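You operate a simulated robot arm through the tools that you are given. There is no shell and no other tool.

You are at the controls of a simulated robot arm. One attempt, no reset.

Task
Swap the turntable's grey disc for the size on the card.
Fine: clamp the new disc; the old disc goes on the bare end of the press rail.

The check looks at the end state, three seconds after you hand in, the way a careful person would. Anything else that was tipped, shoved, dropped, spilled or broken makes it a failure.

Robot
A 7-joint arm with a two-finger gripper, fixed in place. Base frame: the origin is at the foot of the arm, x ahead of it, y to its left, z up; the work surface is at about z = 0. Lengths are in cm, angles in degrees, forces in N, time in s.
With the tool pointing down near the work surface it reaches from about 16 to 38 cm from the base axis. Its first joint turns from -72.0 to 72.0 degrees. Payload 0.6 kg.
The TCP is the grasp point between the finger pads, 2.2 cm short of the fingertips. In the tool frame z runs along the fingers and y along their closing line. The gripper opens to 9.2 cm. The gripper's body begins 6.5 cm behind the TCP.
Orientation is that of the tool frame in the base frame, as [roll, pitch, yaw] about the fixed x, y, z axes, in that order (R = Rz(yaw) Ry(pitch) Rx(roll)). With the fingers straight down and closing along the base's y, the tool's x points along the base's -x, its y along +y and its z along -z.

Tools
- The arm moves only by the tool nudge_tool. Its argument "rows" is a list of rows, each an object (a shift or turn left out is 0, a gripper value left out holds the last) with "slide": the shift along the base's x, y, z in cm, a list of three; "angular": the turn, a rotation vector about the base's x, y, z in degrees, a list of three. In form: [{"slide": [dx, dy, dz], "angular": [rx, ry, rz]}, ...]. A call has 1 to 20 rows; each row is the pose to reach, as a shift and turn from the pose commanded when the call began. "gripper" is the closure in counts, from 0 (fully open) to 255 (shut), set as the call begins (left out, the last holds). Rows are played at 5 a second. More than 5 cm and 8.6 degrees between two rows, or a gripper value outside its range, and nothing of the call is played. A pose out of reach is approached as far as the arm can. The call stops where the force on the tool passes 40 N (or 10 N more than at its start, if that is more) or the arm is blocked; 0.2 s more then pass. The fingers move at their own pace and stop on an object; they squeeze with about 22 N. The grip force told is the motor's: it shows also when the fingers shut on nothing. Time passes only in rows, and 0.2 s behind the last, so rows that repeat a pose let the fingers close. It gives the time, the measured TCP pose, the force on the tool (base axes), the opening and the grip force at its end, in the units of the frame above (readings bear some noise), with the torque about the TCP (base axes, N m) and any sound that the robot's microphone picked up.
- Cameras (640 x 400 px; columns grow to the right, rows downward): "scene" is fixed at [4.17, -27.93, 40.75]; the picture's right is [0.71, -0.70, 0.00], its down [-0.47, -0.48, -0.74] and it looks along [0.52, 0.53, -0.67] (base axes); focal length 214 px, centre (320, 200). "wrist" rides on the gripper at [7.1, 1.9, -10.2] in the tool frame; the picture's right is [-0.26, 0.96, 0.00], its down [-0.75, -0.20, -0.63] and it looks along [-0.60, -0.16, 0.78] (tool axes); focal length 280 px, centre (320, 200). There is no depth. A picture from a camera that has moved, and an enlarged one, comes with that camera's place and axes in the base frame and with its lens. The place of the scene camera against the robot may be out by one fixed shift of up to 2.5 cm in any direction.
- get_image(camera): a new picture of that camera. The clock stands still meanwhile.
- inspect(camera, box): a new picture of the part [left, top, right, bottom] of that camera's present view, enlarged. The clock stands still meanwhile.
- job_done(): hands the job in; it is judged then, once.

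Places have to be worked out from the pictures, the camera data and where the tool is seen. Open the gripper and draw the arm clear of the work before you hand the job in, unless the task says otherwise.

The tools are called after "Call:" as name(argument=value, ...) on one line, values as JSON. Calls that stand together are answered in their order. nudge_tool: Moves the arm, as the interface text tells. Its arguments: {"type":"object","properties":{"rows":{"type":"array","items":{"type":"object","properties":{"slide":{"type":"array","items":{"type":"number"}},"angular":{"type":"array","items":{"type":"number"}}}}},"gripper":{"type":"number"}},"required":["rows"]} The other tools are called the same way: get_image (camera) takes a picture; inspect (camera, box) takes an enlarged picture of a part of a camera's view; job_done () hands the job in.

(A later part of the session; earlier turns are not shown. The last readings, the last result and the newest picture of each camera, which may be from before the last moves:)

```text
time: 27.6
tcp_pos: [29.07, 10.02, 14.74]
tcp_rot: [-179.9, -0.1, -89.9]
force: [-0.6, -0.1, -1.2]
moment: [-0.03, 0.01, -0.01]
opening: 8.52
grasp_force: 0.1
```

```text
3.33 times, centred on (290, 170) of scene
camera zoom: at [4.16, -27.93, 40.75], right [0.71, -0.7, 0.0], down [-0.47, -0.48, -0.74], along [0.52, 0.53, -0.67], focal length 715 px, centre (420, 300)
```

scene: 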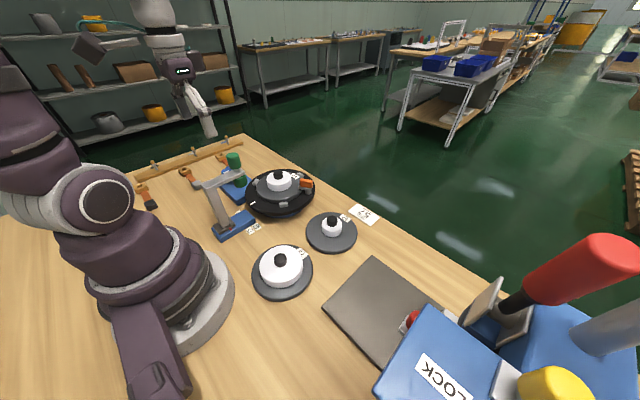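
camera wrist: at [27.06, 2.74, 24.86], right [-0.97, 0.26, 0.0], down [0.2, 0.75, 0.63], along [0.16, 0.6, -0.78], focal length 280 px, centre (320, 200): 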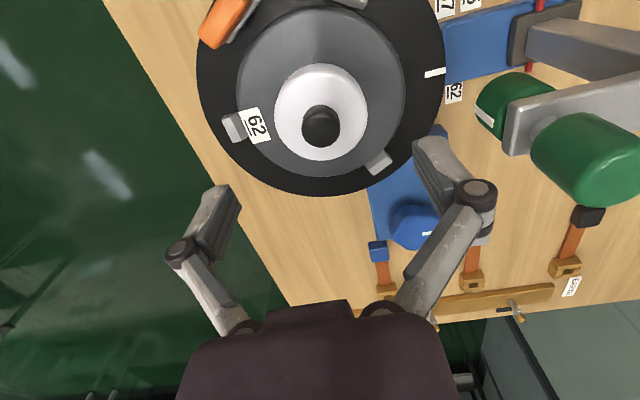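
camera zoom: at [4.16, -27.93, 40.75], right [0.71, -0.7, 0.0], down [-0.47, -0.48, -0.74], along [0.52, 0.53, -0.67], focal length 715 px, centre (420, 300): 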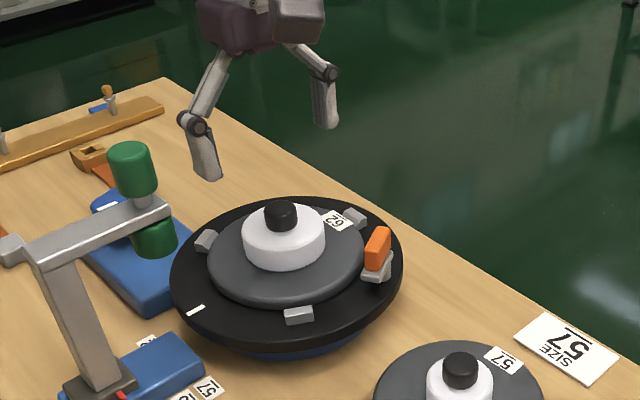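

The knob axis is at about (29.0, 10.25), knob top z≈8.0; the hub is about 6.2 cm across. I'll descend around the hub in steps and check.

Call:
nudge_tool(rows=[{"slide": [-0.07, 0.2, -2]}, {"slide": [-0.07, 0.2, -4]}, {"slide": [-0.07, 0.2, -6]}])

Call:
get_image(camera="wrist")

Call:
inspect(camera="scene", box=[230, 130, 330, 220])

```text
time: 28.4
tcp_pos: [28.91, 10.1, 8.62]
tcp_rot: [-180.0, -0.1, -89.9]
force: [-0.6, 0.5, -0.5]
moment: [-0.01, 0.0, 0.03]
opening: 8.46
grasp_force: 0.1
```

```text
taken
camera wrist: at [26.98, 2.89, 18.82], right [-0.97, 0.26, 0.0], down [0.2, 0.75, 0.62], along [0.16, 0.6, -0.78], focal length 280 px, centre (320, 200)
```

wrist: 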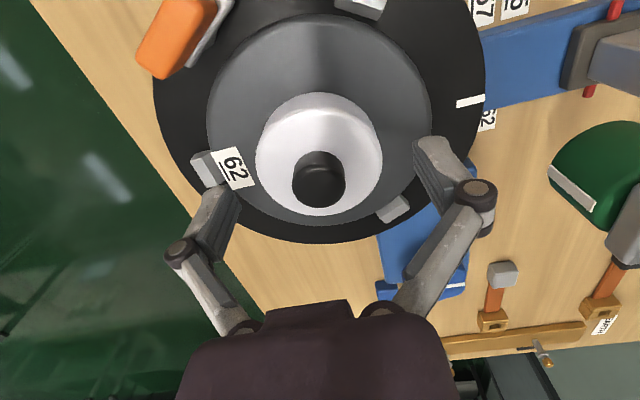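

```text
4.44 times, centred on (280, 175) of scene
camera zoom: at [4.17, -27.93, 40.75], right [0.71, -0.7, 0.0], down [-0.47, -0.48, -0.74], along [0.52, 0.53, -0.67], focal length 953 px, centre (498, 311)
```

zoom: 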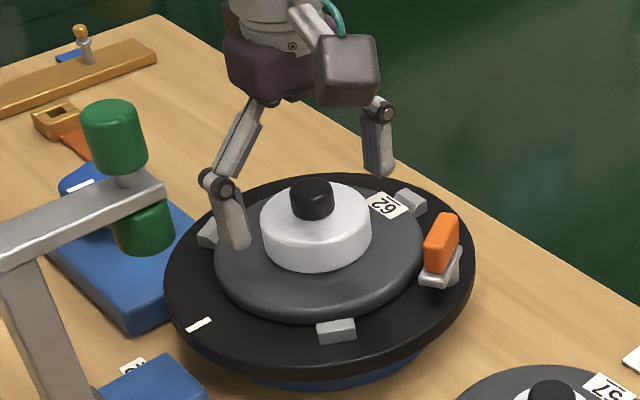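

The fingers are centred around the hub. I'll lower to tips ≈5.5 (just above the disc plate) and close.

Call:
nudge_tool(rows=[{"slide": [0, 0, -0.5]}, {"slide": [0, 0, -0.9]}])

Call:
nudge_tool(gripper=255, rows=[{"slide": [0, 0, 0]}, {"slide": [0, 0, 0]}, {"slide": [0, 0, 0]}, {"slide": [0, 0, 0]}, {"slide": [0, 0, 0]}])

Call:
get_image(camera="wrist")

Call:
inspect(camera="scene", box=[230, 130, 330, 220])

```text
time: 29.0
tcp_pos: [28.94, 10.15, 7.96]
tcp_rot: [179.9, 0.0, -90.0]
force: [0.1, -0.6, -0.2]
moment: [-0.02, 0.04, 0.0]
opening: 8.49
grasp_force: 0.1
```

```text
time: 30.2
tcp_pos: [29.03, 10.02, 7.86]
tcp_rot: [-180.0, -0.1, -89.9]
force: [-3.2, 0.0, 7.9]
moment: [-0.05, 0.08, -0.03]
opening: 6.05
grasp_force: 21.9
```

```text
taken
camera wrist: at [27.01, 2.92, 17.99], right [-0.97, 0.26, 0.0], down [0.2, 0.75, 0.63], along [0.16, 0.6, -0.78], focal length 280 px, centre (320, 200)
```

wrist: 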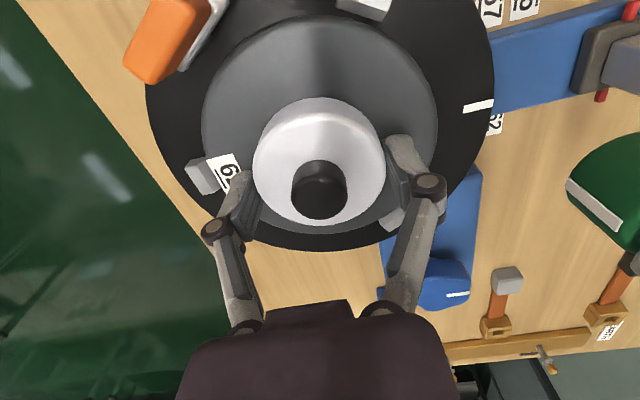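

```text
4.44 times, centred on (280, 175) of scene
camera zoom: at [4.16, -27.93, 40.75], right [0.71, -0.7, 0.0], down [-0.47, -0.48, -0.74], along [0.52, 0.53, -0.67], focal length 953 px, centre (498, 311)
```

zoom: 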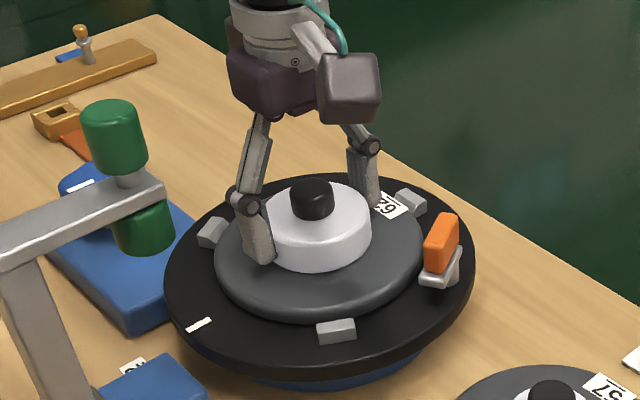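

The hub is gripped (opening 6.05, 22 N). I'll lift gently straight up.

Call:
nudge_tool(rows=[{"slide": [0, 0, 0.3]}, {"slide": [0, 0, 0.8]}, {"slide": [0, 0, 1.5]}, {"slide": [0, 0, 2.5]}, {"slide": [0, 0, 3.5]}, {"slide": [0, 0, 4.5]}])

Call:
get_image(camera="wrist")

Call:
inspect(camera="scene", box=[220, 110, 340, 220])

```text
time: 31.6
tcp_pos: [28.99, 10.12, 12.28]
tcp_rot: [-180.0, 0.0, -89.8]
force: [0.1, 0.9, -3.7]
moment: [0.03, -0.01, 0.02]
opening: 6.05
grasp_force: 21.8
```

```text
taken
camera wrist: at [27.0, 2.94, 22.51], right [-0.97, 0.26, 0.0], down [0.2, 0.75, 0.63], along [0.16, 0.6, -0.78], focal length 280 px, centre (320, 200)
```

wrist: 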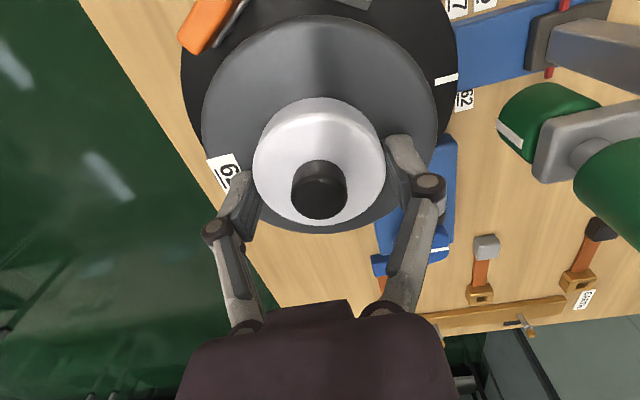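

```text
3.64 times, centred on (280, 165) of scene
camera zoom: at [4.17, -27.93, 40.75], right [0.71, -0.7, 0.0], down [-0.47, -0.48, -0.74], along [0.52, 0.53, -0.67], focal length 780 px, centre (466, 327)
```

zoom: 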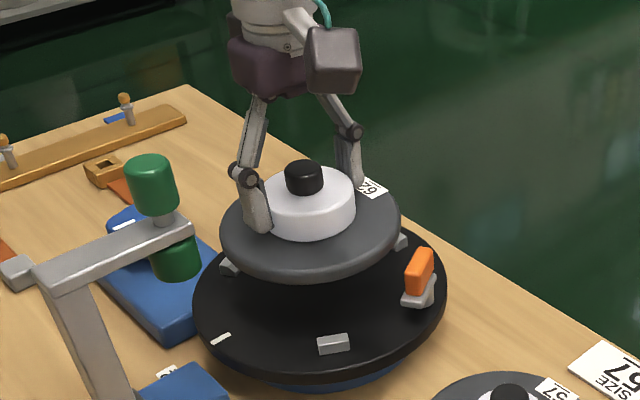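

The old disc is lifted level (≈0.35 kg). I'll raise it and carry it towards the press, turning the tool so that the camera faces away from the press head.

Call:
nudge_tool(rows=[{"slide": [0, 0, 1.5]}, {"slide": [0, -0.5, 3]}, {"slide": [0, -1.5, 4.5], "angular": [0, 0, -4]}, {"slide": [-0.3, -3, 5], "angular": [0, 0, -9]}, {"slide": [-0.6, -5, 5], "angular": [0, 0, -14]}, {"slide": [-0.9, -7, 5], "angular": [0, 0, -19]}, {"slide": [-1.2, -9, 5], "angular": [0, 0, -24]}, {"slide": [-1.5, -11, 5], "angular": [0, 0, -30]}, {"slide": [-1.8, -13, 5], "angular": [0, 0, -36]}, {"slide": [-2.1, -15, 5], "angular": [0, 0, -42]}, {"slide": [-2.4, -17, 5], "angular": [0, 0, -48]}, {"slide": [-2.7, -19, 5], "angular": [0, 0, -54]}, {"slide": [-3.0, -21, 5], "angular": [0, 0, -60]}, {"slide": [-3.4, -23, 5], "angular": [0, 0, -66]}, {"slide": [-3.8, -25, 5], "angular": [0, 0, -72]}, {"slide": [-4.2, -27, 5], "angular": [0, 0, -78]}, {"slide": [-4.6, -29, 5], "angular": [0, 0, -84]}, {"slide": [-5.0, -30.5, 5], "angular": [0, 0, -90]}, {"slide": [-5.0, -30.5, 5], "angular": [0, 0, -90]}])

Call:
get_image(camera="wrist")

Call:
get_image(camera="scene")

```text
time: 35.6
tcp_pos: [24.08, -20.38, 17.59]
tcp_rot: [-179.9, 0.0, 180.0]
force: [-0.6, -0.7, -4.3]
moment: [-0.02, 0.0, 0.01]
opening: 6.07
grasp_force: 21.9
```

```text
taken
camera wrist: at [16.82, -18.61, 27.58], right [0.26, 0.97, 0.0], down [0.75, -0.2, 0.63], along [0.6, -0.16, -0.78], focal length 280 px, centre (320, 200)
```

wrist: 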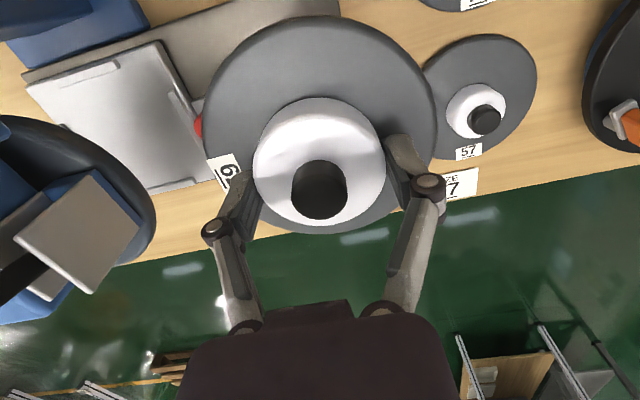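

```text
taken
```

scene: 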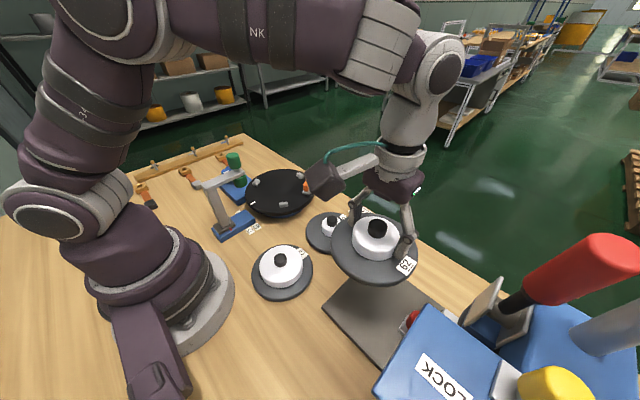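

The disc is over the rail. I'll go to y≈−22.5 and lower to about 2 cm above the expected contact, then check with pictures.

Call:
nudge_tool(rows=[{"slide": [0, -1, -1]}, {"slide": [-0.1, -2.1, -3]}, {"slide": [-0.1, -2.1, -5]}, {"slide": [-0.1, -2.1, -7]}, {"slide": [-0.1, -2.1, -9]}, {"slide": [-0.1, -2.1, -10.4]}])

Call:
get_image(camera="wrist")

Call:
inspect(camera="scene", box=[290, 200, 470, 360])

```text
time: 37.0
tcp_pos: [23.82, -22.56, 6.93]
tcp_rot: [-179.9, 0.0, -179.8]
force: [-0.5, 0.1, -3.5]
moment: [-0.02, -0.02, 0.02]
opening: 6.03
grasp_force: 21.9
```

```text
taken
camera wrist: at [16.69, -20.67, 17.08], right [0.26, 0.97, 0.0], down [0.75, -0.2, 0.63], along [0.6, -0.16, -0.78], focal length 280 px, centre (320, 200)
```

wrist: 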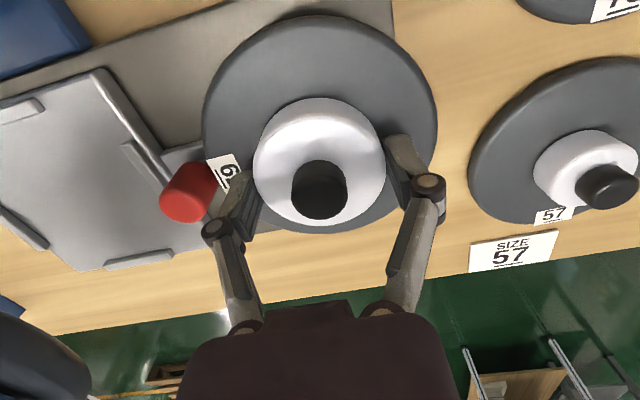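

```text
2.50 times, centred on (380, 280) of scene
camera zoom: at [4.17, -27.93, 40.75], right [0.71, -0.7, 0.0], down [-0.47, -0.48, -0.74], along [0.52, 0.53, -0.67], focal length 536 px, centre (170, 0)
```

zoom: 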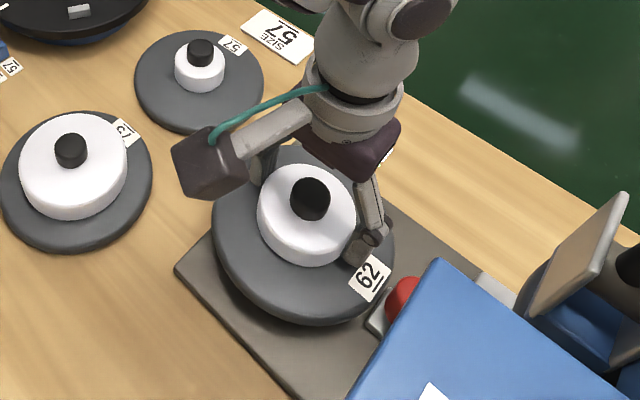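

I'll enlarge the gap between the disc edge and the red knob bracket.

Call:
inspect(camera="wrist", box=[120, 90, 270, 240])

Call:
inspect(camera="scene", box=[370, 270, 430, 330])

```text
2.67 times, centred on (195, 165) of wrist
camera zoom: at [16.69, -20.67, 17.08], right [0.26, 0.97, 0.0], down [0.75, -0.2, 0.63], along [0.6, -0.16, -0.78], focal length 748 px, centre (653, 293)
```

zoom: 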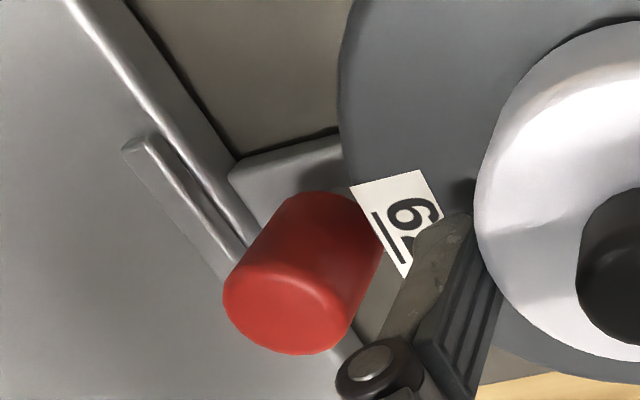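

```text
6.67 times, centred on (400, 300) of scene
camera zoom: at [4.17, -27.93, 40.75], right [0.71, -0.7, 0.0], down [-0.47, -0.48, -0.74], along [0.52, 0.53, -0.67], focal length 1430 px, centre (-213, -467)
```

zoom: 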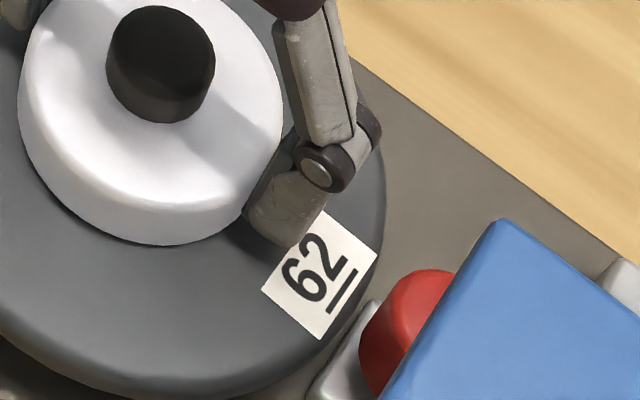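

The bracket front is about y −28.8 and low; the red knob's edge is at ≈−28.5. I'll shift 0.3 cm away for clearance, then lower slowly to contact.

Call:
nudge_tool(rows=[{"slide": [0.4, 0.3, 0]}, {"slide": [0.4, 0.3, -0.5]}, {"slide": [0.4, 0.3, -1.0]}, {"slide": [0.4, 0.3, -1.4]}])

Call:
get_image(camera="wrist")

Call:
inspect(camera="scene", box=[310, 220, 430, 340])

```text
time: 38.0
tcp_pos: [24.22, -22.19, 5.65]
tcp_rot: [-180.0, 0.0, 180.0]
force: [0.3, 0.3, -4.1]
moment: [0.03, -0.01, 0.02]
opening: 6.03
grasp_force: 22.0
```

```text
taken
camera wrist: at [17.1, -20.36, 15.69], right [0.26, 0.97, 0.0], down [0.75, -0.2, 0.62], along [0.6, -0.16, -0.78], focal length 280 px, centre (320, 200)
```

wrist: 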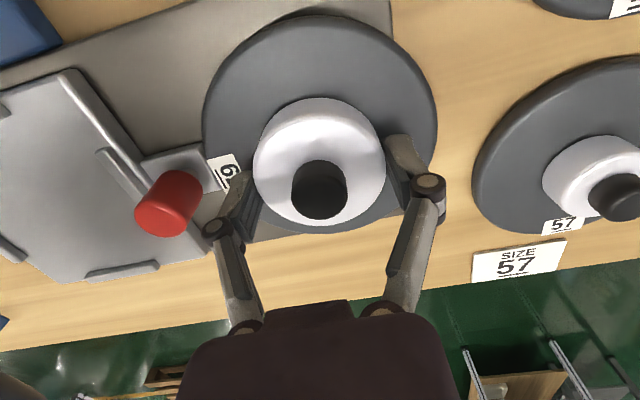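

```text
3.33 times, centred on (370, 280) of scene
camera zoom: at [4.17, -27.93, 40.75], right [0.71, -0.7, 0.0], down [-0.47, -0.48, -0.74], along [0.52, 0.53, -0.67], focal length 715 px, centre (153, -67)
```

zoom: 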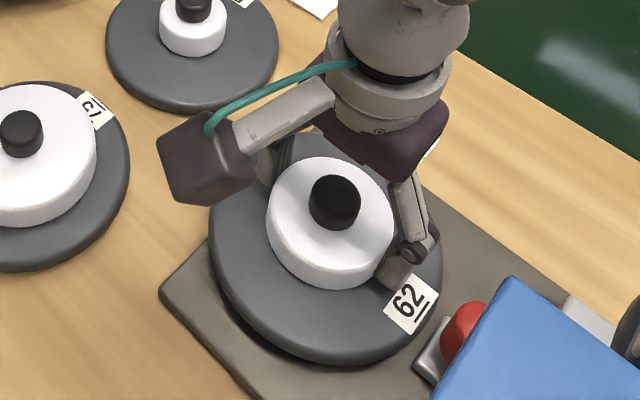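

The clearance to the bracket is good. I'll keep lowering in small steps until the weight comes off.

Call:
nudge_tool(rows=[{"slide": [0, 0, -0.15]}, {"slide": [0, 0, -0.3]}, {"slide": [0, 0, -0.45]}, {"slide": [0, 0, -0.6]}])

```text
time: 39.0
tcp_pos: [24.29, -22.03, 4.89]
tcp_rot: [-179.9, 0.0, -179.9]
force: [-0.4, -0.5, -2.8]
moment: [-0.05, -0.01, 0.02]
opening: 6.04
grasp_force: 22.3
```

Call:
nudge_tool(rows=[{"slide": [0, 0, -0.12]}, {"slide": [0, 0, -0.24]}, {"slide": [0, 0, -0.36]}])

```text
time: 39.8
tcp_pos: [24.33, -22.11, 4.57]
tcp_rot: [-180.0, 0.0, -179.8]
force: [-2.4, 4.1, 13.1]
moment: [0.09, 0.05, 0.02]
opening: 6.07
grasp_force: 22.6
```

Contact is felt (Fz +13 N). I'll ease up a hair, open, and look.

Call:
nudge_tool(rows=[{"slide": [0, 0, 0.1]}, {"slide": [0, 0, 0.1]}])

Call:
nudge_tool(gripper=25, rows=[{"slide": [0, 0, 0.1]}, {"slide": [0, 0, 0.2]}, {"slide": [0, 0, 0.3]}, {"slide": [0, 0, 0.3]}])

Call:
get_image(camera="wrist")

Call:
inspect(camera="scene", box=[310, 220, 430, 340])

```text
time: 40.4
tcp_pos: [24.18, -22.15, 4.6]
tcp_rot: [-180.0, 0.1, -179.9]
force: [0.3, -1.2, -4.0]
moment: [0.02, -0.02, 0.02]
opening: 6.06
grasp_force: 21.8
```

```text
time: 41.4
tcp_pos: [24.31, -22.22, 5.02]
tcp_rot: [-179.9, 0.1, -180.0]
force: [-0.3, 0.2, 0.0]
moment: [-0.01, 0.02, -0.03]
opening: 8.28
grasp_force: 0.0
```

```text
taken
camera wrist: at [17.15, -20.36, 15.14], right [0.26, 0.97, 0.0], down [0.75, -0.2, 0.63], along [0.6, -0.16, -0.78], focal length 280 px, centre (320, 200)
```

wrist: 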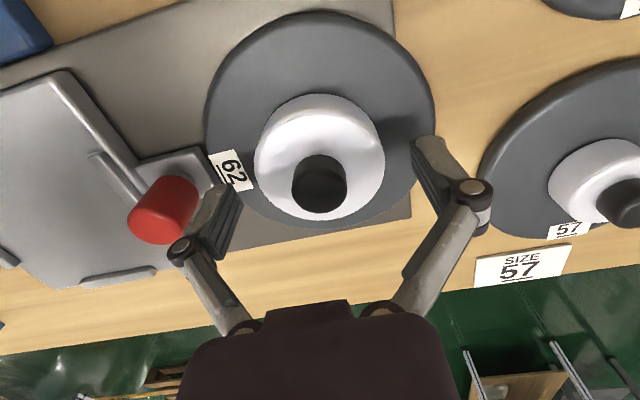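

```text
3.33 times, centred on (370, 280) of scene
camera zoom: at [4.17, -27.93, 40.75], right [0.71, -0.7, 0.0], down [-0.47, -0.48, -0.74], along [0.52, 0.53, -0.67], focal length 715 px, centre (153, -67)
```

zoom: 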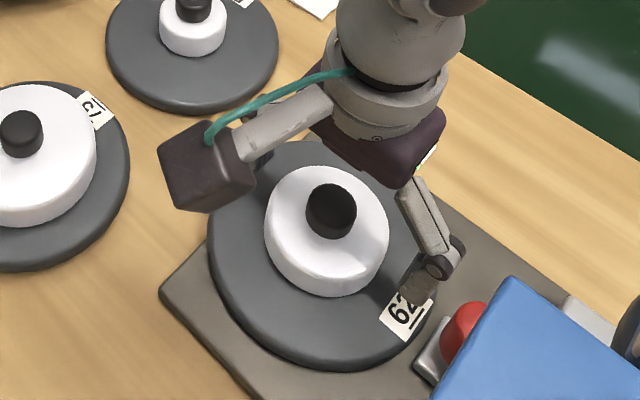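

The old disc lies flat on the bare end, clear of the bracket. I'll rise straight up and go over the 57 disc, turning to close along x.

Call:
nudge_tool(rows=[{"slide": [0, 0, 1]}, {"slide": [0, 0, 3]}, {"slide": [0, 0, 6]}, {"slide": [0, 0, 9]}, {"slide": [0, 0, 12], "angular": [0, 0, 0]}, {"slide": [0.5, 1.5, 12], "angular": [0, 0, 8]}, {"slide": [1, 3, 12], "angular": [0, 0, 16]}, {"slide": [1.5, 4.5, 12], "angular": [0, 0, 24]}, {"slide": [2, 6, 12], "angular": [0, 0, 32]}, {"slide": [2.5, 7.5, 12], "angular": [0, 0, 40]}, {"slide": [3, 9, 12], "angular": [0, 0, 48]}, {"slide": [3.5, 10.5, 12], "angular": [0, 0, 56]}, {"slide": [4, 12, 12], "angular": [0, 0, 64]}, {"slide": [4.5, 13, 11], "angular": [0, 0, 72]}, {"slide": [5, 14, 10], "angular": [0, 0, 80]}, {"slide": [5.2, 15, 9], "angular": [0, 0, 88]}, {"slide": [5.2, 15, 8], "angular": [0, 0, 90]}])

Call:
get_image(camera="wrist")

Call:
inspect(camera="scene", box=[290, 180, 430, 340])

```text
time: 45.0
tcp_pos: [29.45, -7.03, 13.02]
tcp_rot: [-180.0, -0.1, -89.8]
force: [0.7, 1.1, -0.1]
moment: [0.02, -0.02, -0.02]
opening: 8.27
grasp_force: 0.2
```

```text
taken
camera wrist: at [27.53, -14.33, 23.08], right [-0.97, 0.26, 0.0], down [0.2, 0.75, 0.62], along [0.16, 0.6, -0.78], focal length 280 px, centre (320, 200)
```

wrist: 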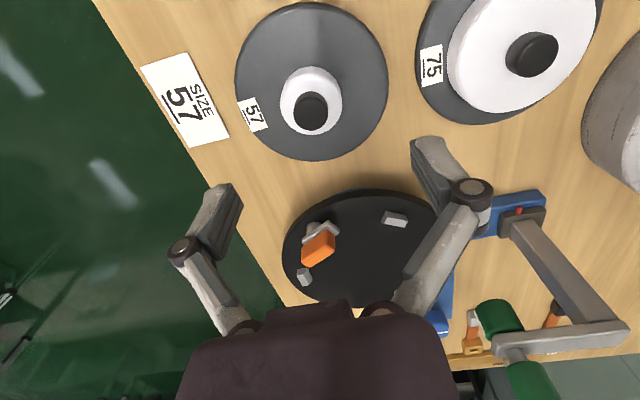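

```text
2.50 times, centred on (360, 260) of scene
camera zoom: at [4.17, -27.93, 40.75], right [0.71, -0.7, 0.0], down [-0.47, -0.48, -0.74], along [0.52, 0.53, -0.67], focal length 536 px, centre (220, 50)
```

zoom: 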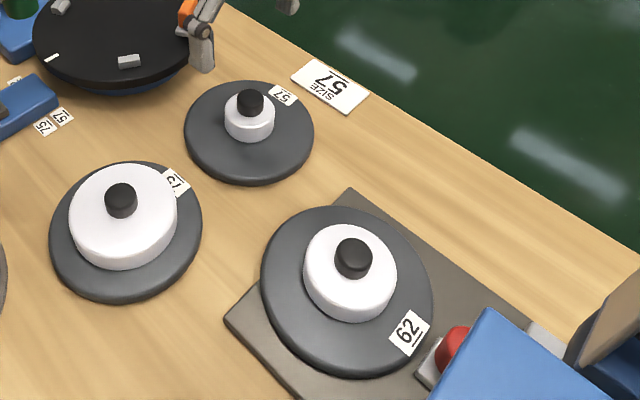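

The 57 disc is centred at about (29.9, −7.3) on the table. I'll align above its hub and descend part way.

Call:
nudge_tool(gripper=70, rows=[{"slide": [0.4, -0.25, -2]}, {"slide": [0.45, -0.3, -4]}, {"slide": [0.45, -0.3, -6]}, {"slide": [0.45, -0.3, -7.5]}])

Call:
get_image(camera="wrist")

Call:
inspect(camera="scene", box=[280, 180, 400, 280])

```text
time: 46.0
tcp_pos: [29.9, -7.45, 5.43]
tcp_rot: [180.0, -0.1, -89.9]
force: [0.0, -0.4, -0.9]
moment: [-0.03, 0.0, 0.0]
opening: 6.67
grasp_force: 0.1
```

```text
taken
camera wrist: at [27.91, -14.68, 15.56], right [-0.97, 0.26, 0.0], down [0.2, 0.75, 0.63], along [0.16, 0.6, -0.78], focal length 280 px, centre (320, 200)
```

wrist: 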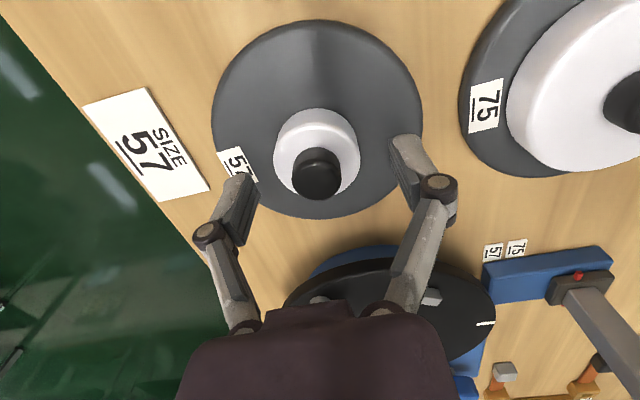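

```text
4.00 times, centred on (340, 230) of scene
camera zoom: at [4.17, -27.93, 40.75], right [0.71, -0.7, 0.0], down [-0.47, -0.48, -0.74], along [0.52, 0.53, -0.67], focal length 858 px, centre (240, 80)
```

zoom: 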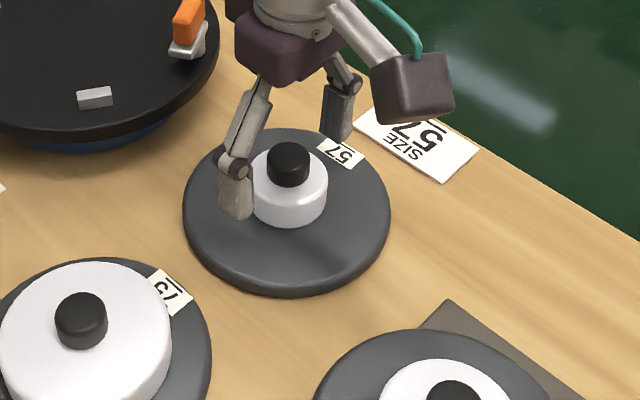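

Well centred. I'll descend to TCP z≈3.9 and close on the hub.

Call:
nudge_tool(rows=[{"slide": [0, 0, -0.8]}, {"slide": [0, 0, -1.5]}, {"slide": [0, 0, -1.5]}])

Call:
nudge_tool(gripper=255, rows=[{"slide": [0, 0, 0]}, {"slide": [0, 0, 0]}, {"slide": [0, 0, 0]}, {"slide": [0, 0, 0]}, {"slide": [0, 0, 0]}])

Call:
get_image(camera="wrist")

```text
time: 46.8
tcp_pos: [29.97, -7.43, 4.05]
tcp_rot: [-179.8, 0.0, -89.9]
force: [0.8, -0.6, 0.0]
moment: [0.01, -0.01, -0.01]
opening: 6.67
grasp_force: 0.0
```

```text
time: 48.0
tcp_pos: [29.88, -7.49, 3.99]
tcp_rot: [-179.8, 0.0, -89.9]
force: [0.9, 1.7, 5.4]
moment: [0.01, -0.02, -0.02]
opening: 4.45
grasp_force: 21.3
```

```text
taken
camera wrist: at [27.92, -14.66, 14.12], right [-0.97, 0.26, 0.0], down [0.2, 0.75, 0.63], along [0.16, 0.6, -0.78], focal length 280 px, centre (320, 200)
```

wrist: 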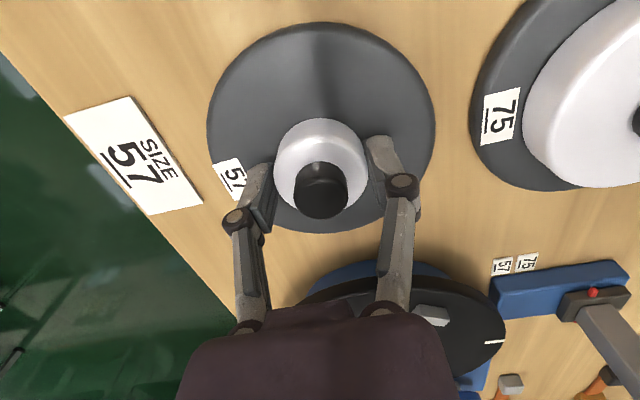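

The 57 hub is gripped. I'll lift straight up and check the load.

Call:
nudge_tool(rows=[{"slide": [0, 0, 0.4]}, {"slide": [0, 0, 1.2]}, {"slide": [0, 0, 2.5]}, {"slide": [0, 0, 4.5]}, {"slide": [0, 0, 7]}, {"slide": [0, 0, 9.5]}, {"slide": [0, 0, 11.5]}])

Call:
get_image(camera="wrist")

Call:
inspect(camera="scene", box=[230, 130, 400, 260])

```text
time: 49.6
tcp_pos: [29.82, -7.37, 15.62]
tcp_rot: [180.0, -0.1, -89.9]
force: [0.0, 0.3, -2.5]
moment: [0.01, -0.01, -0.02]
opening: 4.41
grasp_force: 22.3
```

```text
taken
camera wrist: at [27.92, -14.64, 25.7], right [-0.97, 0.26, 0.0], down [0.2, 0.75, 0.63], along [0.16, 0.6, -0.78], focal length 280 px, centre (320, 200)
```

wrist: 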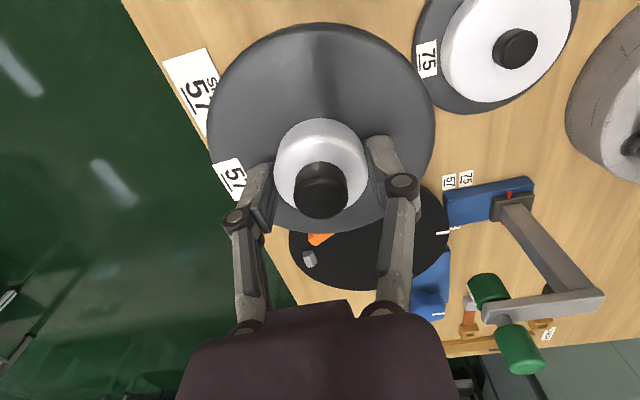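

```text
3.08 times, centred on (315, 195) of scene
camera zoom: at [4.17, -27.93, 40.75], right [0.71, -0.7, 0.0], down [-0.47, -0.48, -0.74], along [0.52, 0.53, -0.67], focal length 660 px, centre (335, 215)
```

zoom: 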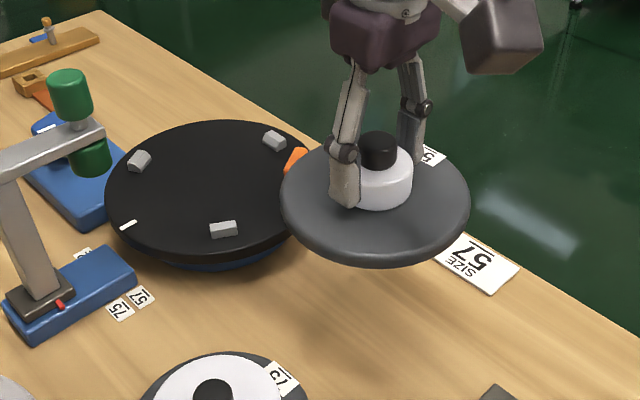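

Level and held. I'll carry it over the turntable at this height, then descend to ≈2.5 cm above the seat.

Call:
nudge_tool(rows=[{"slide": [0, 1, 0]}, {"slide": [-0.1, 3, 0]}, {"slide": [-0.2, 5, 0]}, {"slide": [-0.3, 7, 0]}, {"slide": [-0.4, 9, 0]}, {"slide": [-0.5, 11, 0]}, {"slide": [-0.6, 13, 0]}, {"slide": [-0.7, 15, 0]}, {"slide": [-0.8, 16.5, 0]}, {"slide": [-0.87, 17.5, 0]}, {"slide": [-0.87, 17.5, -1.5]}, {"slide": [-0.87, 17.5, -3.5]}, {"slide": [-0.87, 17.5, -5.2]}])

Call:
get_image(camera="wrist")

Call:
inspect(camera="scene", box=[230, 130, 350, 230])

```text
time: 52.4
tcp_pos: [29.02, 10.04, 10.2]
tcp_rot: [179.9, 0.1, -89.9]
force: [-0.8, 0.9, -3.6]
moment: [-0.01, -0.02, 0.05]
opening: 4.47
grasp_force: 21.7
```

```text
taken
camera wrist: at [27.06, 2.85, 20.45], right [-0.97, 0.26, 0.0], down [0.2, 0.75, 0.62], along [0.16, 0.6, -0.78], focal length 280 px, centre (320, 200)
```

wrist: 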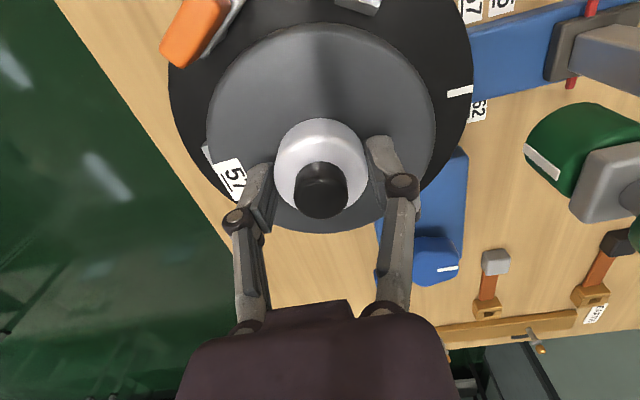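

```text
4.00 times, centred on (290, 180) of scene
camera zoom: at [4.17, -27.93, 40.75], right [0.71, -0.7, 0.0], down [-0.47, -0.48, -0.74], along [0.52, 0.53, -0.67], focal length 858 px, centre (440, 280)
```

zoom: 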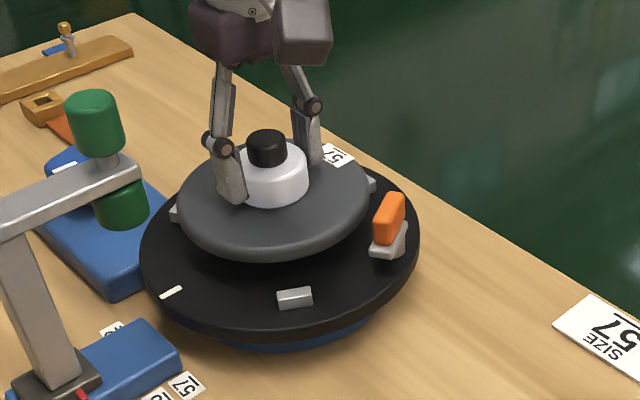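

The new disc is centred as the old one was (within ~1 mm). I'll trim slightly and lower to just above the seat.

Call:
nudge_tool(rows=[{"slide": [0.04, -0.06, -0.6]}, {"slide": [0.04, -0.06, -1.2]}, {"slide": [0.04, -0.06, -1.7]}])

Call:
inspect(camera="wrist", box=[140, 0, 500, 240])

Call:
inspect(camera="scene", box=[240, 140, 340, 220])

```text
time: 53.2
tcp_pos: [28.97, 10.03, 8.6]
tcp_rot: [180.0, 0.0, -89.9]
force: [0.0, 0.5, -2.9]
moment: [-0.02, 0.0, 0.01]
opening: 4.43
grasp_force: 22.3
```

```text
1.67 times, centred on (320, 120) of wrist
camera zoom: at [27.08, 2.79, 18.74], right [-0.97, 0.26, 0.0], down [0.2, 0.75, 0.62], along [0.16, 0.6, -0.78], focal length 467 px, centre (320, 333)
```

zoom: 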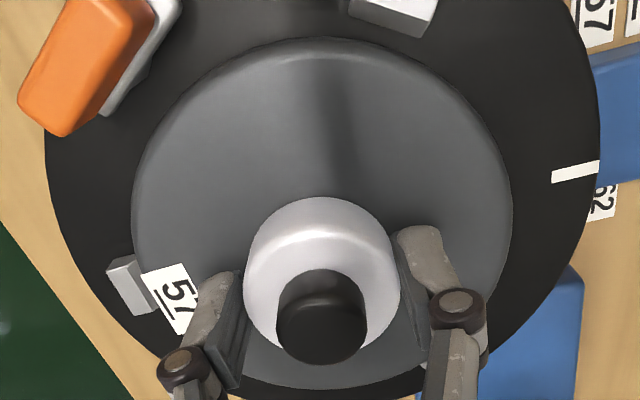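

```text
5.00 times, centred on (290, 180) of scene
camera zoom: at [4.17, -27.93, 40.75], right [0.71, -0.7, 0.0], down [-0.47, -0.48, -0.74], along [0.52, 0.53, -0.67], focal length 1072 px, centre (470, 300)
```

zoom: 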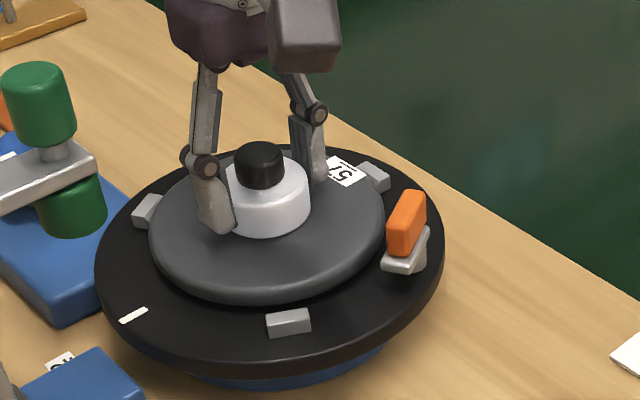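

Aligned between the three stops. I'll lower the remaining ~0.7 cm in small steps.

Call:
nudge_tool(rows=[{"slide": [0, 0, -0.15]}, {"slide": [0, 0, -0.3]}, {"slide": [0, 0, -0.45]}, {"slide": [0, 0, -0.55]}])

```text
time: 54.2
tcp_pos: [29.11, 9.96, 8.11]
tcp_rot: [-179.8, 0.0, -89.9]
force: [-3.4, 0.2, 13.1]
moment: [0.03, 0.12, 0.02]
opening: 4.47
grasp_force: 21.7
```

Contact came slightly higher than expected (8.11). I'll check whether it sits flat or rides on a stop.

Call:
inspect(camera="wrist", box=[140, 0, 500, 240])

Call:
inspect(camera="scene", box=[250, 150, 330, 215])

```text
1.67 times, centred on (320, 120) of wrist
camera zoom: at [27.12, 2.77, 18.18], right [-0.97, 0.26, 0.0], down [0.2, 0.75, 0.63], along [0.16, 0.6, -0.78], focal length 467 px, centre (320, 333)
```

zoom: 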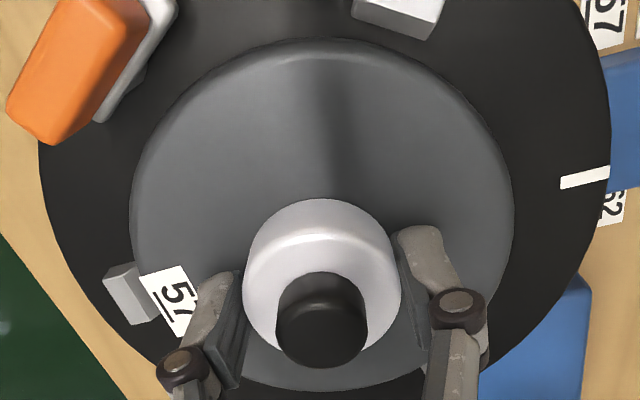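

```text
6.15 times, centred on (290, 182) of scene
camera zoom: at [4.16, -27.93, 40.75], right [0.71, -0.7, 0.0], down [-0.47, -0.48, -0.74], along [0.52, 0.53, -0.67], focal length 1320 px, centre (505, 308)
```

zoom: 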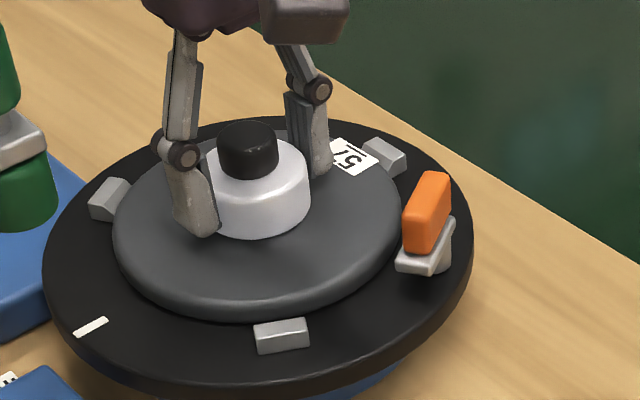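

The torque pattern says the contact is central (flat), with a small −x side force. I'll ease 1 mm to −x and press lightly again to see if it settles deeper.

Call:
nudge_tool(rows=[{"slide": [0, 0, 0.15]}, {"slide": [-0.1, 0.05, 0.15]}, {"slide": [-0.1, 0.05, 0.05]}, {"slide": [-0.1, 0.05, -0.03]}, {"slide": [-0.1, 0.05, -0.1]}])

```text
time: 55.4
tcp_pos: [29.03, 10.17, 7.92]
tcp_rot: [-179.9, 0.0, -89.8]
force: [0.6, -0.4, 13.4]
moment: [-0.01, -0.01, 0.0]
opening: 4.46
grasp_force: 22.1
```

Now z 7.92 with a purely vertical, central force: it is seated flat. I'll ease the pressure and open.

Call:
nudge_tool(rows=[{"slide": [0, 0, 0.08]}, {"slide": [0, 0, 0.08]}])

Call:
nudge_tool(gripper=60, rows=[{"slide": [0, 0, 0.1]}, {"slide": [0, 0, 0.2]}, {"slide": [0, 0, 0.3]}, {"slide": [0, 0, 0.3]}])

Call:
inspect(camera="wrist", box=[140, 0, 500, 240])

Call:
inspect(camera="scene", box=[250, 150, 330, 215])

```text
time: 56.0
tcp_pos: [29.02, 10.09, 7.97]
tcp_rot: [-180.0, -0.1, -90.0]
force: [-0.1, -1.1, -3.4]
moment: [0.01, 0.02, 0.0]
opening: 4.44
grasp_force: 22.0
```

```text
time: 57.0
tcp_pos: [29.06, 10.0, 8.39]
tcp_rot: [-180.0, 0.0, -89.9]
force: [-0.2, 0.5, 0.4]
moment: [0.0, -0.02, 0.02]
opening: 7.03
grasp_force: 0.0
```

```text
1.67 times, centred on (320, 120) of wrist
camera zoom: at [26.99, 2.83, 18.47], right [-0.97, 0.26, 0.0], down [0.2, 0.75, 0.63], along [0.16, 0.6, -0.78], focal length 467 px, centre (320, 333)
```

zoom: 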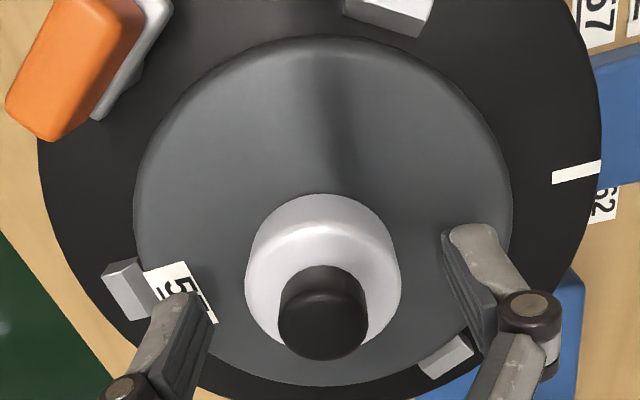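

```text
6.15 times, centred on (290, 182) of scene
camera zoom: at [4.17, -27.93, 40.75], right [0.71, -0.7, 0.0], down [-0.47, -0.48, -0.74], along [0.52, 0.53, -0.67], focal length 1320 px, centre (505, 308)
```

zoom: 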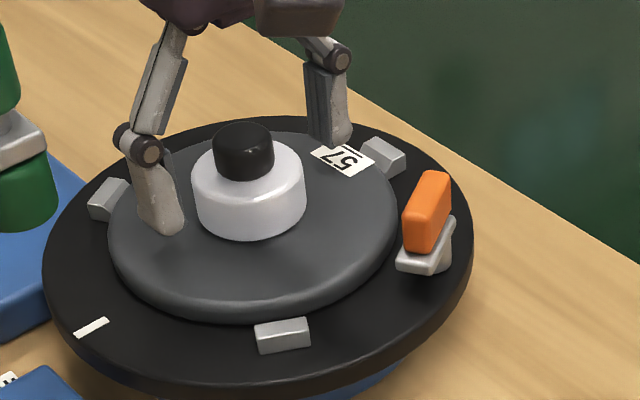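

The new disc sits flat inside the three stops. I'll rise and go to the latch handle, aligned with it from the other side (tool turned −56°).

Call:
nudge_tool(rows=[{"slide": [0, 0, 1.5]}, {"slide": [0, 0, 4]}, {"slide": [0, 0, 7]}])

Call:
nudge_tool(gripper=140, rows=[{"slide": [0.4, -1, 0], "angular": [0, 0, -7]}, {"slide": [0.8, -2, 0], "angular": [0, 0, -14]}, {"slide": [1.2, -3, 0], "angular": [0, 0, -21]}, {"slide": [1.6, -4, 0], "angular": [0, 0, -28]}, {"slide": [2, -5, 0], "angular": [0, 0, -35]}, {"slide": [2.4, -6, 0], "angular": [0, 0, -42]}, {"slide": [2.7, -7, -1], "angular": [0, 0, -49]}, {"slide": [2.9, -7.45, -2.5], "angular": [0, 0, -56.5]}, {"slide": [2.9, -7.45, -3.5], "angular": [0, 0, -56.5]}])

Call:
get_image(camera="wrist")

Call:
inspect(camera="wrist", box=[230, 80, 410, 220])

Call:
inspect(camera="scene", box=[240, 130, 350, 220])

```text
time: 57.8
tcp_pos: [29.07, 10.01, 15.47]
tcp_rot: [-180.0, 0.0, -90.0]
force: [0.7, -0.1, -0.1]
moment: [0.0, 0.02, -0.01]
opening: 7.04
grasp_force: 0.1
```

```text
time: 59.8
tcp_pos: [31.78, 2.62, 11.8]
tcp_rot: [-179.9, 0.0, -146.4]
force: [1.3, -0.5, -0.2]
moment: [-0.01, 0.0, 0.02]
opening: 4.15
grasp_force: 0.0
```

```text
taken
camera wrist: at [24.85, 0.18, 21.99], right [-0.31, 0.95, 0.0], down [0.74, 0.25, 0.63], along [0.59, 0.2, -0.78], focal length 280 px, centre (320, 200)
```

wrist: 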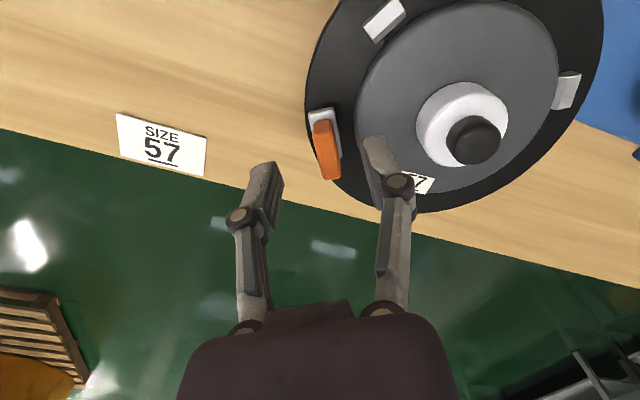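

```text
2.86 times, centred on (320, 150) of wrist
camera zoom: at [24.85, 0.18, 21.99], right [-0.31, 0.95, 0.0], down [0.74, 0.25, 0.63], along [0.59, 0.2, -0.78], focal length 801 px, centre (320, 343)
```

zoom: 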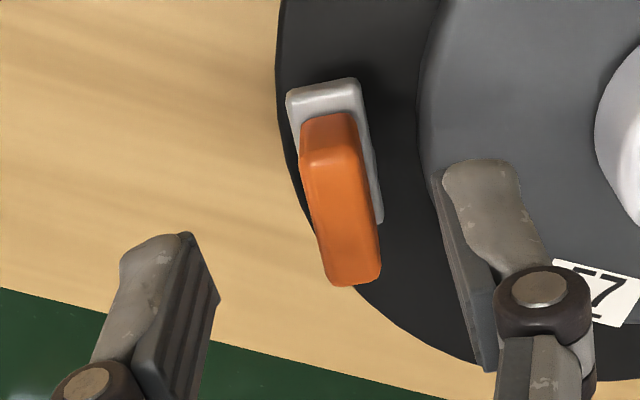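

```text
4.44 times, centred on (295, 175) of scene
camera zoom: at [4.17, -27.93, 40.75], right [0.71, -0.7, 0.0], down [-0.47, -0.48, -0.74], along [0.52, 0.53, -0.67], focal length 953 px, centre (431, 311)
```

zoom: 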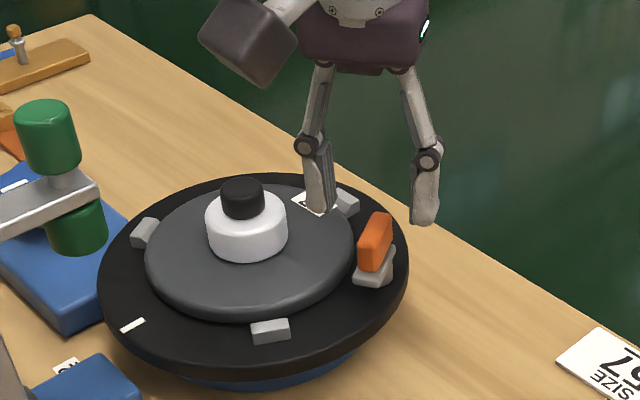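

The handle is centred near (32.3, 3.2), its axis about 5° off the tool's. I'll trim position and angle and descend to straddle it.

Call:
nudge_tool(rows=[{"slide": [0.36, 0.5, 0], "angular": [0, 0, -5]}, {"slide": [0.36, 0.5, -1.2], "angular": [0, 0, -5]}, {"slide": [0.36, 0.5, -2.2], "angular": [0, 0, -5]}, {"slide": [0.36, 0.5, -2.95], "angular": [0, 0, -5]}])

Call:
inspect(camera="wrist", box=[230, 80, 410, 220])

Call:
inspect(camera="scene", box=[240, 130, 350, 220])

```text
time: 60.8
tcp_pos: [32.3, 3.07, 8.97]
tcp_rot: [-179.9, 0.0, -151.6]
force: [-0.4, -0.2, 0.2]
moment: [0.01, 0.01, 0.02]
opening: 4.13
grasp_force: 0.2
```

```text
2.86 times, centred on (320, 150) of wrist
camera zoom: at [25.03, 1.28, 19.03], right [-0.23, 0.97, 0.0], down [0.76, 0.18, 0.63], along [0.61, 0.14, -0.78], focal length 801 px, centre (320, 343)
```

zoom: 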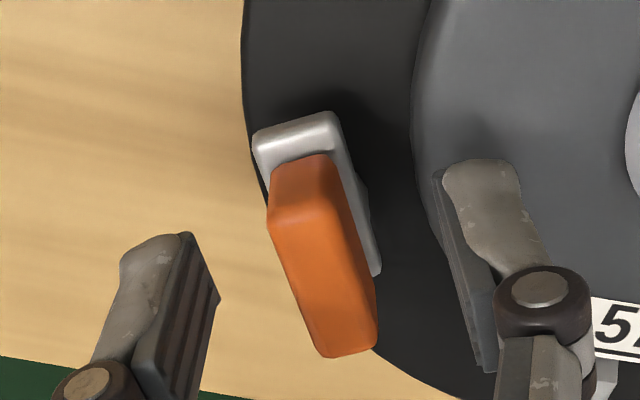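

```text
4.44 times, centred on (295, 175) of scene
camera zoom: at [4.17, -27.93, 40.75], right [0.71, -0.7, 0.0], down [-0.47, -0.48, -0.74], along [0.52, 0.53, -0.67], focal length 953 px, centre (431, 311)
```

zoom: 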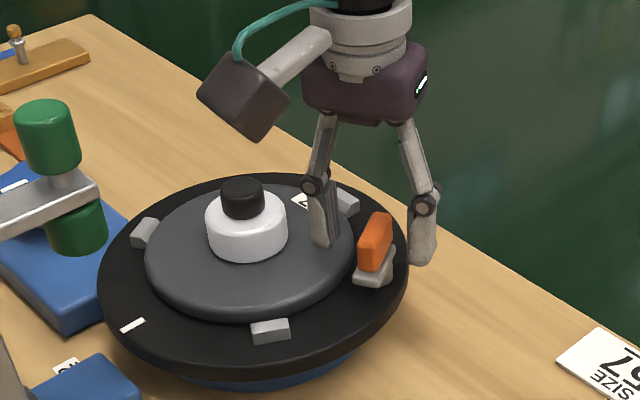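

The handle is between the fingers, about 0.2 cm to the outer side. I'll trim and close to the loose cage again.

Call:
nudge_tool(rows=[{"slide": [0.07, -0.13, -0.1]}, {"slide": [0.07, -0.13, -0.1]}])

Call:
nudge_tool(gripper=217, rows=[{"slide": [0, 0, 0]}, {"slide": [0, 0, 0]}, {"slide": [0, 0, 0]}, {"slide": [0, 0, 0]}])

Call:
inspect(camera="wrist", box=[230, 80, 410, 220])

```text
time: 61.4
tcp_pos: [32.26, 2.9, 8.79]
tcp_rot: [-180.0, 0.0, -151.3]
force: [0.5, -1.1, 0.1]
moment: [-0.03, 0.0, -0.02]
opening: 4.13
grasp_force: 0.1
```

```text
time: 62.4
tcp_pos: [32.35, 2.96, 8.91]
tcp_rot: [180.0, -0.1, -151.5]
force: [-1.7, 2.7, -0.3]
moment: [0.07, -0.01, 0.02]
opening: 1.56
grasp_force: 1.5
```

```text
2.86 times, centred on (320, 150) of wrist
camera zoom: at [25.11, 1.14, 18.92], right [-0.23, 0.97, 0.0], down [0.76, 0.18, 0.62], along [0.61, 0.14, -0.78], focal length 801 px, centre (320, 343)
```

zoom: 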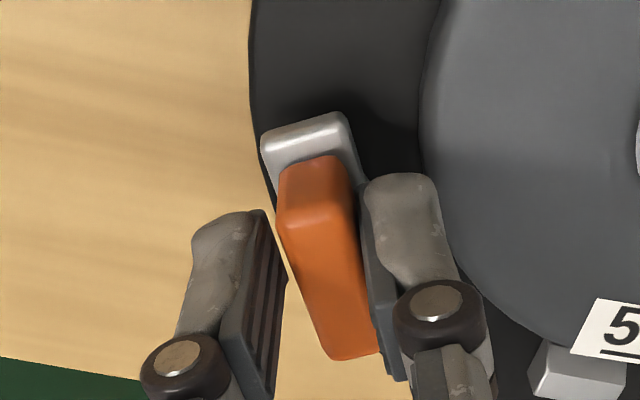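

Caged, lightly touching the inner finger. I'll swing it clockwise about the pin towards the disc, first 45°.

Call:
nudge_tool(rows=[{"slide": [-0.08, 0.14, 0], "angular": [0, 0, -7.5]}, {"slide": [-0.13, 0.22, 0], "angular": [0, 0, -15]}, {"slide": [-0.16, 0.29, 0], "angular": [0, 0, -22.5]}, {"slide": [-0.17, 0.36, 0], "angular": [0, 0, -30]}, {"slide": [-0.18, 0.44, 0], "angular": [0, 0, -37.5]}, {"slide": [-0.17, 0.52, 0], "angular": [0, 0, -45]}])

Call:
inspect(camera="wrist", box=[230, 80, 410, 220])

Call:
inspect(camera="scene", box=[250, 140, 340, 215])

```text
time: 63.8
tcp_pos: [32.21, 3.49, 8.81]
tcp_rot: [-180.0, -0.1, 163.5]
force: [1.4, 1.0, 0.4]
moment: [0.02, 0.0, 0.0]
opening: 1.46
grasp_force: 0.6
```

```text
2.86 times, centred on (320, 150) of wrist
camera zoom: at [25.86, 7.22, 18.9], right [0.53, 0.85, 0.0], down [0.66, -0.41, 0.63], along [0.53, -0.33, -0.78], focal length 801 px, centre (320, 343)
```

zoom: 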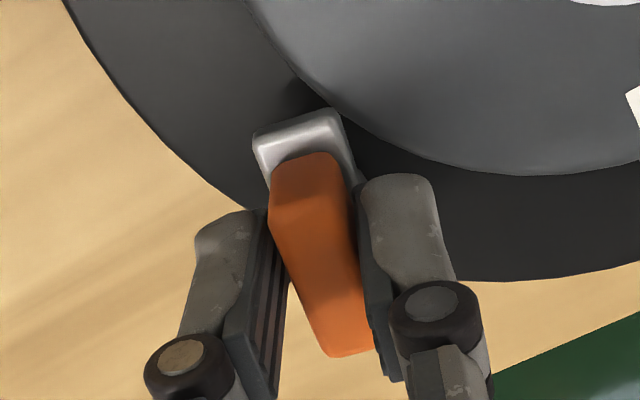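

```text
5.33 times, centred on (295, 178) of scene
camera zoom: at [4.17, -27.93, 40.75], right [0.71, -0.7, 0.0], down [-0.47, -0.48, -0.74], along [0.52, 0.53, -0.67], focal length 1144 px, centre (453, 320)
```

zoom: 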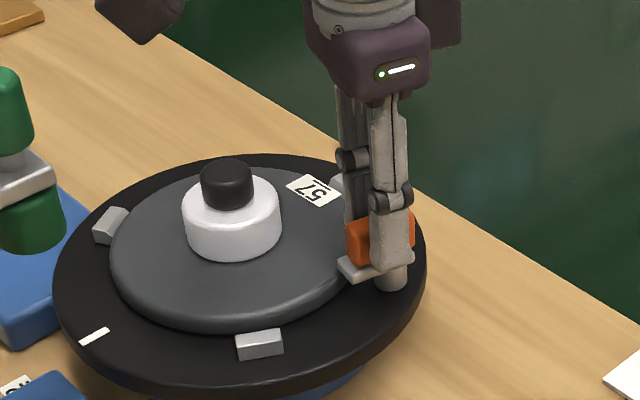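

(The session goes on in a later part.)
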